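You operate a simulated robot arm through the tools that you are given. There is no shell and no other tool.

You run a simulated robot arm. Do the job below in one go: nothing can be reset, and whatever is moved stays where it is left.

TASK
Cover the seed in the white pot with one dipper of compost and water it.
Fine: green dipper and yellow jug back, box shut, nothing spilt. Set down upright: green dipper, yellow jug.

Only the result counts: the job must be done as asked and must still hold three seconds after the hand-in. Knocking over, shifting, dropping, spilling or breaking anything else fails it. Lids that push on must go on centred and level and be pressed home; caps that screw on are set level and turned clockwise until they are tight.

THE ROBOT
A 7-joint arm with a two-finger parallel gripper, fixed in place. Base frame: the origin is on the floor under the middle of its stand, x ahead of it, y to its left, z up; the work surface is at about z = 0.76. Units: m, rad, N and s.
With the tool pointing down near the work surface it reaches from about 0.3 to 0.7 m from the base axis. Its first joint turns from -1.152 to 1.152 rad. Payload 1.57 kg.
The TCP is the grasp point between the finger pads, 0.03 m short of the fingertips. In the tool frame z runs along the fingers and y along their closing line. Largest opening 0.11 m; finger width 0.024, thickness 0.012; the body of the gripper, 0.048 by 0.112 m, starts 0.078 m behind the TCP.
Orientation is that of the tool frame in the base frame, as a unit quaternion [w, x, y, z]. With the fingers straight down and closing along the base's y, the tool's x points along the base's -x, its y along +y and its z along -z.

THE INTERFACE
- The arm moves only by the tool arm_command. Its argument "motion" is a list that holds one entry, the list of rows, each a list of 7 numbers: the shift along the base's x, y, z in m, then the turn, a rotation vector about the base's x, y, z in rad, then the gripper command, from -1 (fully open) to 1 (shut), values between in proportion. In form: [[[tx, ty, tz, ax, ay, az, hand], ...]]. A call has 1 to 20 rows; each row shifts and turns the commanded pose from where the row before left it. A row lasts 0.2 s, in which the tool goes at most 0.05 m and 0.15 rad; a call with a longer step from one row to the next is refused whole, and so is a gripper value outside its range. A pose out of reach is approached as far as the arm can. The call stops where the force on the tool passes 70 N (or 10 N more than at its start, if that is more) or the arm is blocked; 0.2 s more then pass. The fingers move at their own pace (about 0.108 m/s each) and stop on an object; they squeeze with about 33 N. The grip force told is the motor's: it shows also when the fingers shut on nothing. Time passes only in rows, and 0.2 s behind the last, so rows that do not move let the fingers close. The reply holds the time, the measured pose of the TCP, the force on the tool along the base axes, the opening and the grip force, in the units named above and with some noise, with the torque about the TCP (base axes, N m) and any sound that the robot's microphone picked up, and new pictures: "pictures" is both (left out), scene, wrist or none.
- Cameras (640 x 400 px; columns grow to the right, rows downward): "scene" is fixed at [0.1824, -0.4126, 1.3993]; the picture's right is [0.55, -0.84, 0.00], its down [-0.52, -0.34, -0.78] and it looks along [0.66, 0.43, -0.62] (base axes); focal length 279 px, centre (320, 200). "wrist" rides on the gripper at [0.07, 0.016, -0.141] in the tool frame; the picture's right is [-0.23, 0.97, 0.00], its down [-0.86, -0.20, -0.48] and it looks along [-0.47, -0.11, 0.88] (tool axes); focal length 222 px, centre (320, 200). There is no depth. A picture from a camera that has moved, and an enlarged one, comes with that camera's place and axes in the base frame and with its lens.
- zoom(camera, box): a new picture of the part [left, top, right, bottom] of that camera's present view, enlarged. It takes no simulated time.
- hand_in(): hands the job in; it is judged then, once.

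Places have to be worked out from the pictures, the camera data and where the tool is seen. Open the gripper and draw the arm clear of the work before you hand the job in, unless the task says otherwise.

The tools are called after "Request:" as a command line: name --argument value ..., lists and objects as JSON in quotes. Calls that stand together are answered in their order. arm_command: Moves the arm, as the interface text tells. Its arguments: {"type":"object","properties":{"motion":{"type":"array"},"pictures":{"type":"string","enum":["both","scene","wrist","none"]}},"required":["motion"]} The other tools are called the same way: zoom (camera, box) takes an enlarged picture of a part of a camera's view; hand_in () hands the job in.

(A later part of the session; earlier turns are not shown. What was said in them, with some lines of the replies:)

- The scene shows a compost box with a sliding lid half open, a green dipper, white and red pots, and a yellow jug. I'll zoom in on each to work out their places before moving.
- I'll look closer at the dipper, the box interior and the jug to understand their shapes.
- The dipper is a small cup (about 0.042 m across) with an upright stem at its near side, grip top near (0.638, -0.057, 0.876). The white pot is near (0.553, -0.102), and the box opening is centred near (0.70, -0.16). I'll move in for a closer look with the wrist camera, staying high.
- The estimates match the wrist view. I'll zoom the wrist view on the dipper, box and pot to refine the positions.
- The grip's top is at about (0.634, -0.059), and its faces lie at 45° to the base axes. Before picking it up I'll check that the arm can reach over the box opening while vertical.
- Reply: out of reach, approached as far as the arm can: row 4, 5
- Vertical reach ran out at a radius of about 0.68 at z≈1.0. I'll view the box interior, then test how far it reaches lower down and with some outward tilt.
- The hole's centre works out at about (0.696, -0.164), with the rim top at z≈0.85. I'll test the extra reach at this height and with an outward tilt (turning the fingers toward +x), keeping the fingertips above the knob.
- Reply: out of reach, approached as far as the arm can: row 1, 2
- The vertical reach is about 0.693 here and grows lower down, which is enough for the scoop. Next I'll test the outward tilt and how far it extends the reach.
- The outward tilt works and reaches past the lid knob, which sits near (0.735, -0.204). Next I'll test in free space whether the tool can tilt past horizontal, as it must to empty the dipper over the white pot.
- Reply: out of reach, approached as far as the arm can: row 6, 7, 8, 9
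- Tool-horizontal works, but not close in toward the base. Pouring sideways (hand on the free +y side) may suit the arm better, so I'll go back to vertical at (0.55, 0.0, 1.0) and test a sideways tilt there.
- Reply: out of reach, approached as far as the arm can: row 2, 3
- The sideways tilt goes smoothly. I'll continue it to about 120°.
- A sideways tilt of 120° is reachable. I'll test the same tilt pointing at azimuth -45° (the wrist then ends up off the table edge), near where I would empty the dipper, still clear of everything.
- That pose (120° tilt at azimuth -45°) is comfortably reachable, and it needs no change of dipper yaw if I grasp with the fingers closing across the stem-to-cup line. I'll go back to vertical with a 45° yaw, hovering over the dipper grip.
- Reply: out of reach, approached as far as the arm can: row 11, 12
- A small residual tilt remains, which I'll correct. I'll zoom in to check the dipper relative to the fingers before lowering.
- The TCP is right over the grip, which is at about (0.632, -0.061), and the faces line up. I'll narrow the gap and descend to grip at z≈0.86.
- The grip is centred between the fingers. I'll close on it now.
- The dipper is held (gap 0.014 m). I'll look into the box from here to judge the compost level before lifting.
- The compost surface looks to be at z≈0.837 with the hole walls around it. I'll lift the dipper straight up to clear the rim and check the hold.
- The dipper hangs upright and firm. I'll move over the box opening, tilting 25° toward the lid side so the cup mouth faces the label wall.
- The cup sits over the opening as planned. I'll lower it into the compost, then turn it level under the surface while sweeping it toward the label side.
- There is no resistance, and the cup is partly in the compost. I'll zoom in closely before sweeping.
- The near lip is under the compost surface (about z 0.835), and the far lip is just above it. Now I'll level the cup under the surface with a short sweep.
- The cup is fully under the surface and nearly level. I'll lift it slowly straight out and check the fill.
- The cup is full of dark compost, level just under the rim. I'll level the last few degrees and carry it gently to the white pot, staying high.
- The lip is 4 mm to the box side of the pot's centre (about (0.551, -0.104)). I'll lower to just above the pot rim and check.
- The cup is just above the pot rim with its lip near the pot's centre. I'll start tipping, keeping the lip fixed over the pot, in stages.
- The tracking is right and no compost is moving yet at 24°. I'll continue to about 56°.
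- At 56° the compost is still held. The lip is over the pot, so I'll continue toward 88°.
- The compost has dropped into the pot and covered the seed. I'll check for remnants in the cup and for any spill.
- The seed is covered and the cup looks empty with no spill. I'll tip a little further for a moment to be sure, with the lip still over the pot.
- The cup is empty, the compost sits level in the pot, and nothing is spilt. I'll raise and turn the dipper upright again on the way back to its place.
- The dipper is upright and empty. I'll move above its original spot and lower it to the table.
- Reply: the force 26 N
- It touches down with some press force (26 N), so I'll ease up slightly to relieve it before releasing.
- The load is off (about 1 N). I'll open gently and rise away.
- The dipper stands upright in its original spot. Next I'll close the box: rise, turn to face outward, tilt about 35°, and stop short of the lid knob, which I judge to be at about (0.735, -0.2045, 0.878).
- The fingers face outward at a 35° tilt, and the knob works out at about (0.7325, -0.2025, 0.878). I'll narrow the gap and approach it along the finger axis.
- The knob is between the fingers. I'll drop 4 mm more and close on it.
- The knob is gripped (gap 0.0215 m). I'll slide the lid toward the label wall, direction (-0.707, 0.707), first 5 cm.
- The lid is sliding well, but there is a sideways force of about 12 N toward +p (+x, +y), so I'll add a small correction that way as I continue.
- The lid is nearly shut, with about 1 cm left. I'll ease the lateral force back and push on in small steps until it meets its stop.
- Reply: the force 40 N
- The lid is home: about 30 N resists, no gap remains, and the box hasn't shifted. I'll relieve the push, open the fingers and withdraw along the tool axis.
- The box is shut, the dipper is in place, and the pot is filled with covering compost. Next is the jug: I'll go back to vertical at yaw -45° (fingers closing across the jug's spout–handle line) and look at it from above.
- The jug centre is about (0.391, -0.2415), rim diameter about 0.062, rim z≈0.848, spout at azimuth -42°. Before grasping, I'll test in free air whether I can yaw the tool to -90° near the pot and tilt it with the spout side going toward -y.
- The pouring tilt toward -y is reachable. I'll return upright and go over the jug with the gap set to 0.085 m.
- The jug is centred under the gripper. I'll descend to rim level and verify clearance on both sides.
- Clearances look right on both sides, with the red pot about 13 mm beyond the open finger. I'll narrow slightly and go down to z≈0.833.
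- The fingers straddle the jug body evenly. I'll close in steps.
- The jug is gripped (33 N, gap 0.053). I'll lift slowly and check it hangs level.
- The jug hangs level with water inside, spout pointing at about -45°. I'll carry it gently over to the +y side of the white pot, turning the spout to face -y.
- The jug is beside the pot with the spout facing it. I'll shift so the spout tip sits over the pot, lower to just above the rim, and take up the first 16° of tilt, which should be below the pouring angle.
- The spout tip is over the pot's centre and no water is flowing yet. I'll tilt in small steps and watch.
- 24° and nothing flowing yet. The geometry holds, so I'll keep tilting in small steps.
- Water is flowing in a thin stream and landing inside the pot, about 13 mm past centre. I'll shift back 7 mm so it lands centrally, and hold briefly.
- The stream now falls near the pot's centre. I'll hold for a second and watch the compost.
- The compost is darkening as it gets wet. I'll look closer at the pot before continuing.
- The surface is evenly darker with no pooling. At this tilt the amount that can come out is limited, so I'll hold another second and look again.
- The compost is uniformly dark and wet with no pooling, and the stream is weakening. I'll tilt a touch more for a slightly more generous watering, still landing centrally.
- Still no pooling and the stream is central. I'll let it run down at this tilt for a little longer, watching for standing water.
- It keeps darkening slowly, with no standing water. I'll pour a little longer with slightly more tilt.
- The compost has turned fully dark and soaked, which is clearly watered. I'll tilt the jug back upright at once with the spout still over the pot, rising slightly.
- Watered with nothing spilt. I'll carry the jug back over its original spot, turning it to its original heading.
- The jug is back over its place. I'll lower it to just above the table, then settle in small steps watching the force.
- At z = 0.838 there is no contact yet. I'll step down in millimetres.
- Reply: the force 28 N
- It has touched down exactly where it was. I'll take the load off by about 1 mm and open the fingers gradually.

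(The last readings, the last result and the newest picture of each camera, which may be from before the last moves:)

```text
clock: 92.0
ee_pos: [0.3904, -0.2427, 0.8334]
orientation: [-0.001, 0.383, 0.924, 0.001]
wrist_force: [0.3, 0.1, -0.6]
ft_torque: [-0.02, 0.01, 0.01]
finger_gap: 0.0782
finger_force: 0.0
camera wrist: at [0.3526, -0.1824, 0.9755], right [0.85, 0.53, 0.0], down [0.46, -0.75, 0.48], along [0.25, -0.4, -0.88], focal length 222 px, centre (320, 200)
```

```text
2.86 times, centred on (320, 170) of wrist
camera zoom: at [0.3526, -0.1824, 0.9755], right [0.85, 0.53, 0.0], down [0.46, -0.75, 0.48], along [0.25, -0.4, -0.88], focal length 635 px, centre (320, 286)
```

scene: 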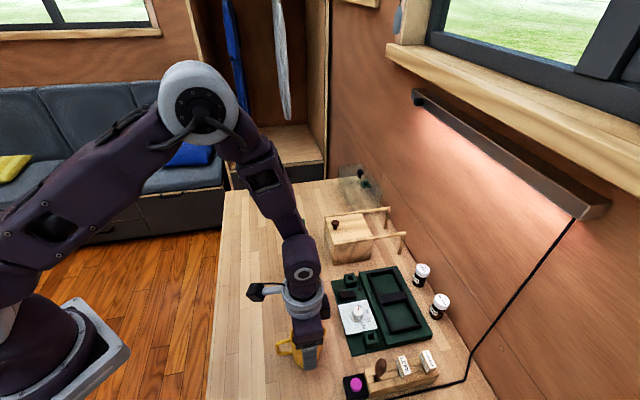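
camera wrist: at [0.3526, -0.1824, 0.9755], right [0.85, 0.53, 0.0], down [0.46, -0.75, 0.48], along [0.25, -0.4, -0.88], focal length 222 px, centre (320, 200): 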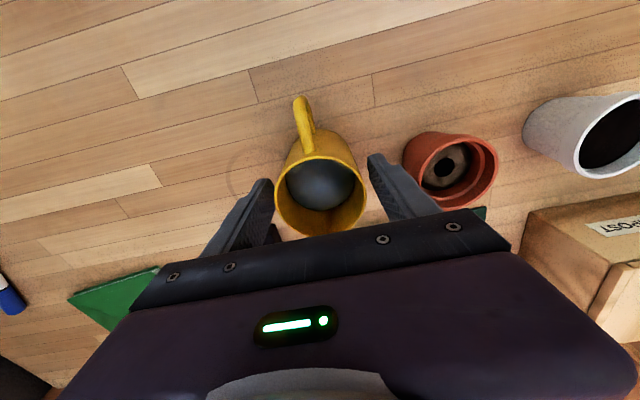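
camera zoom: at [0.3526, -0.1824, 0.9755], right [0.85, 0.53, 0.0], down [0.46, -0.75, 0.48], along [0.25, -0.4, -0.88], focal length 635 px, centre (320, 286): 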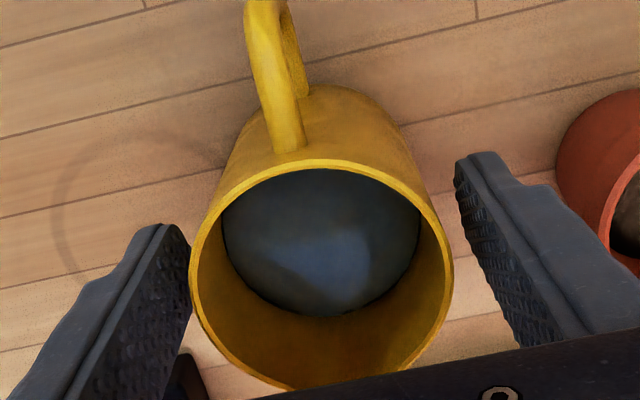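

The jug stands free. I'll open a touch more and rise straight up, then pull clear.

Request:
arm_command --motion '[[[0, 0, 0, 0, 0, 0, -0.52], [0, 0, 0.015, 0, 0, 0, -0.52], [0, 0, 0.025, 0, 0, 0, -0.52], [0, 0, 0.03, 0, 0, 0, -0.52], [0, 0, 0.04, 0, 0, 0, -0.52], [0, 0, 0.04, 0, 0, 0, -0.52], [0, 0.02, 0.04, 0, 0, 0, -0.52], [0, 0.03, 0.03, 0, 0, 0, -0.52], [0, 0.03, 0.03, 0, 0, 0, -0.52], [0, 0, 0, 0, 0, 0, -0.52]]]' --pictures "both"

Request:
zoom --camera "scene" --box '[240, 200, 440, 400]'

Request:
zoom --camera "wrist" --box '[240, 60, 560, 200]'

```text
clock: 94.2
ee_pos: [0.3915, -0.161, 1.0826]
orientation: [-0.002, 0.383, 0.924, 0.001]
wrist_force: [0.9, 0.3, 0.2]
ft_torque: [-0.02, 0.0, 0.0]
finger_gap: 0.0838
finger_force: 0.1
camera wrist: at [0.3529, -0.1011, 1.2254], right [0.85, 0.53, 0.0], down [0.46, -0.75, 0.48], along [0.25, -0.4, -0.88], focal length 222 px, centre (320, 200)
```

scene: 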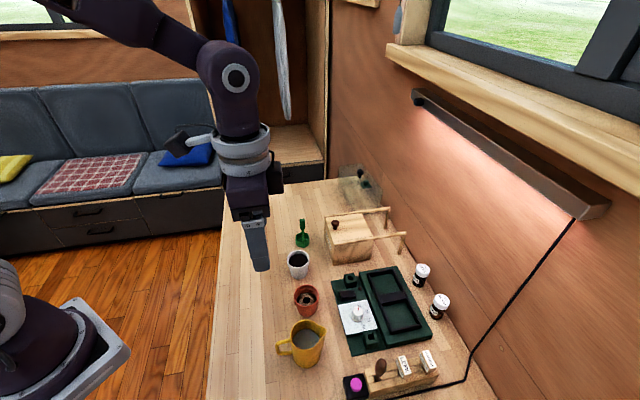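
wrist: 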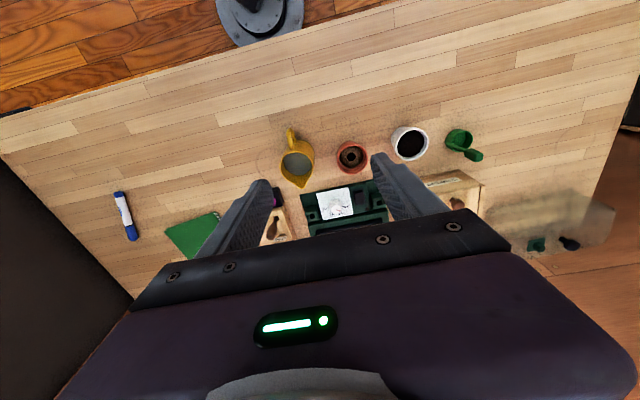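

```text
2.00 times, centred on (340, 300) of scene
camera zoom: at [0.1824, -0.4126, 1.3993], right [0.55, -0.84, 0.0], down [-0.52, -0.34, -0.78], along [0.66, 0.43, -0.62], focal length 558 px, centre (280, 0)
```

zoom: 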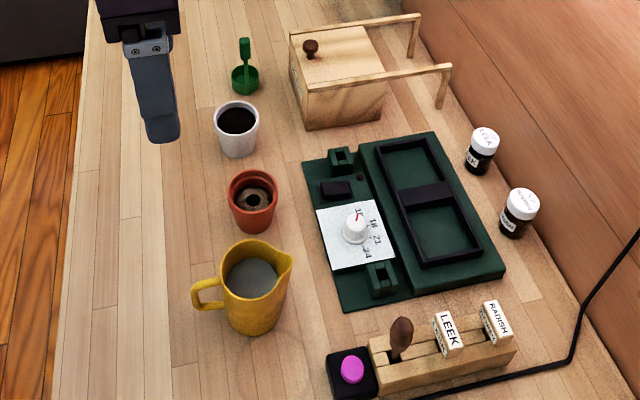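

```text
2.00 times, centred on (400, 130) of wrist
camera zoom: at [0.3529, -0.1011, 1.2254], right [0.85, 0.53, 0.0], down [0.46, -0.75, 0.48], along [0.25, -0.4, -0.88], focal length 444 px, centre (160, 340)
```

zoom: 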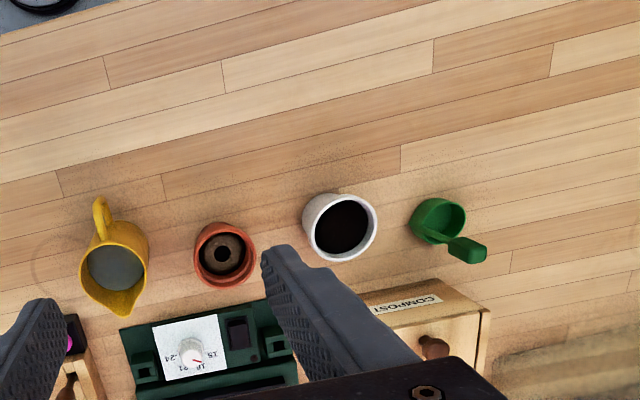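

Everything appears in place. I'll move further clear with the gripper open, then do a last check of the jug, dipper and lid.

Request:
arm_command --motion '[[[0.005, 0.03, 0.03, 0, 0, 0.1, -1], [0.005, 0.03, 0.03, 0, 0, 0.1, -1], [0.005, 0.03, 0.03, 0, 0, 0.1, -1], [0.005, 0.02, 0.03, 0, 0, 0.1, -1], [0, 0, 0, 0, 0, 0, -1], [0, 0, 0, 0, 0, 0, -1]]]' --pictures "both"

Request:
zoom --camera "scene" --box '[270, 312, 334, 372]'

Request:
zoom --camera "scene" --box '[260, 180, 420, 280]'

Request:
zoom --camera "scene" --box '[284, 212, 324, 252]'

```text
clock: 95.6
ee_pos: [0.4093, -0.0489, 1.2063]
orientation: [-0.002, 0.192, 0.981, 0.0]
wrist_force: [0.1, -0.3, 0.4]
ft_torque: [0.05, -0.02, 0.0]
finger_gap: 0.1097
finger_force: 0.0
camera wrist: at [0.3505, -0.0089, 1.3479], right [0.58, 0.82, 0.0], down [0.72, -0.51, 0.48], along [0.39, -0.27, -0.88], focal length 222 px, centre (320, 200)
```

scene: 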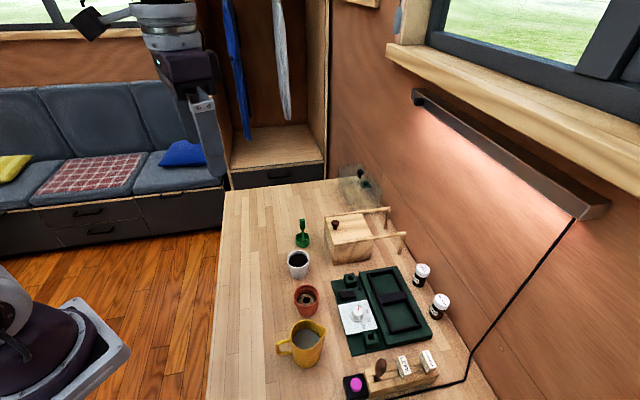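
wrist: 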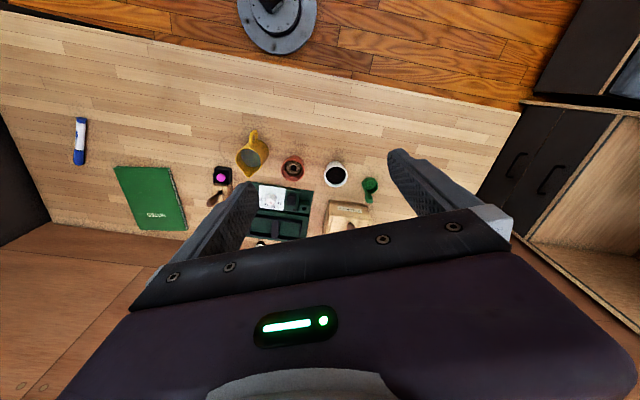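

```text
6.67 times, centred on (302, 342) of scene
camera zoom: at [0.1824, -0.4126, 1.3993], right [0.55, -0.84, 0.0], down [-0.52, -0.34, -0.78], along [0.66, 0.43, -0.62], focal length 1861 px, centre (440, -747)
```

zoom: 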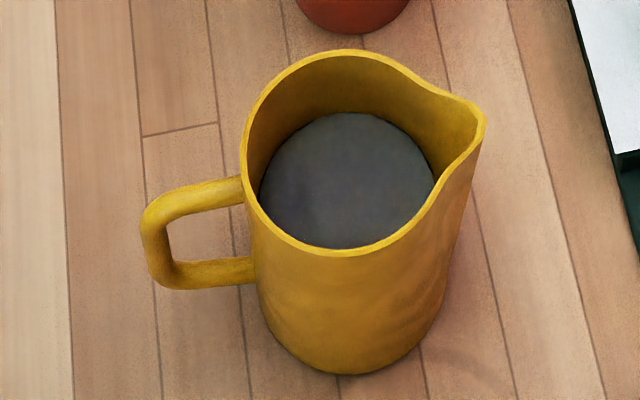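

```text
4.00 times, centred on (340, 230) of scene
camera zoom: at [0.1824, -0.4126, 1.3993], right [0.55, -0.84, 0.0], down [-0.52, -0.34, -0.78], along [0.66, 0.43, -0.62], focal length 1116 px, centre (240, 80)
```

zoom: 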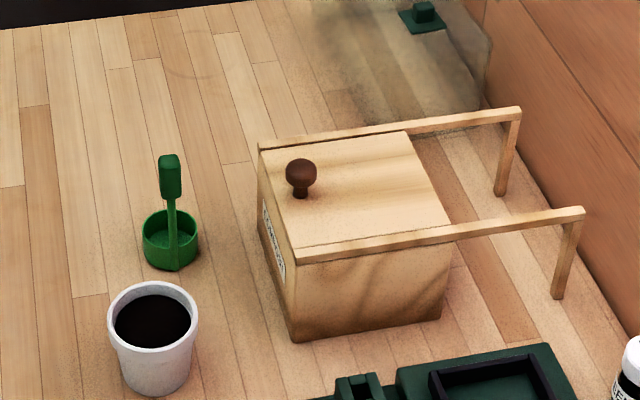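

```text
10.00 times, centred on (304, 232) of scene
camera zoom: at [0.1824, -0.4126, 1.3993], right [0.55, -0.84, 0.0], down [-0.52, -0.34, -0.78], along [0.66, 0.43, -0.62], focal length 2791 px, centre (480, -120)
```

zoom: 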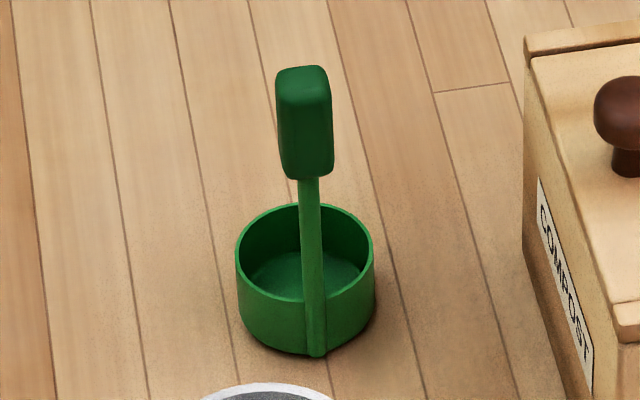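

The seed is covered and the compost is watered. The dipper and jug stand upright in their original places, the box lid is fully shut, nothing is spilt, and the arm is clear with the gripper open. I'm handing in.

Request:
hand_in

```text
The job is handed in.
```

The job is done and handed in. The last pictures before hand-in showed:

- **White pot:** one dipper of compost covers the seed, and it was watered until the compost turned fully dark. No water is standing on top.
- **Green dipper:** empty and standing upright within about a millimetre of where it started.
- **Yellow jug:** standing upright in its original spot, with water still in it.
- **Compost box:** the lid is slid fully shut against its stop. The box did not move.
- **Everything else:** no spills seen, and the red pot and the other items were not touched.

The gripper was open and the arm clear of the work before I handed in. I judged the amount of water by how the compost looked, since nothing measured it.
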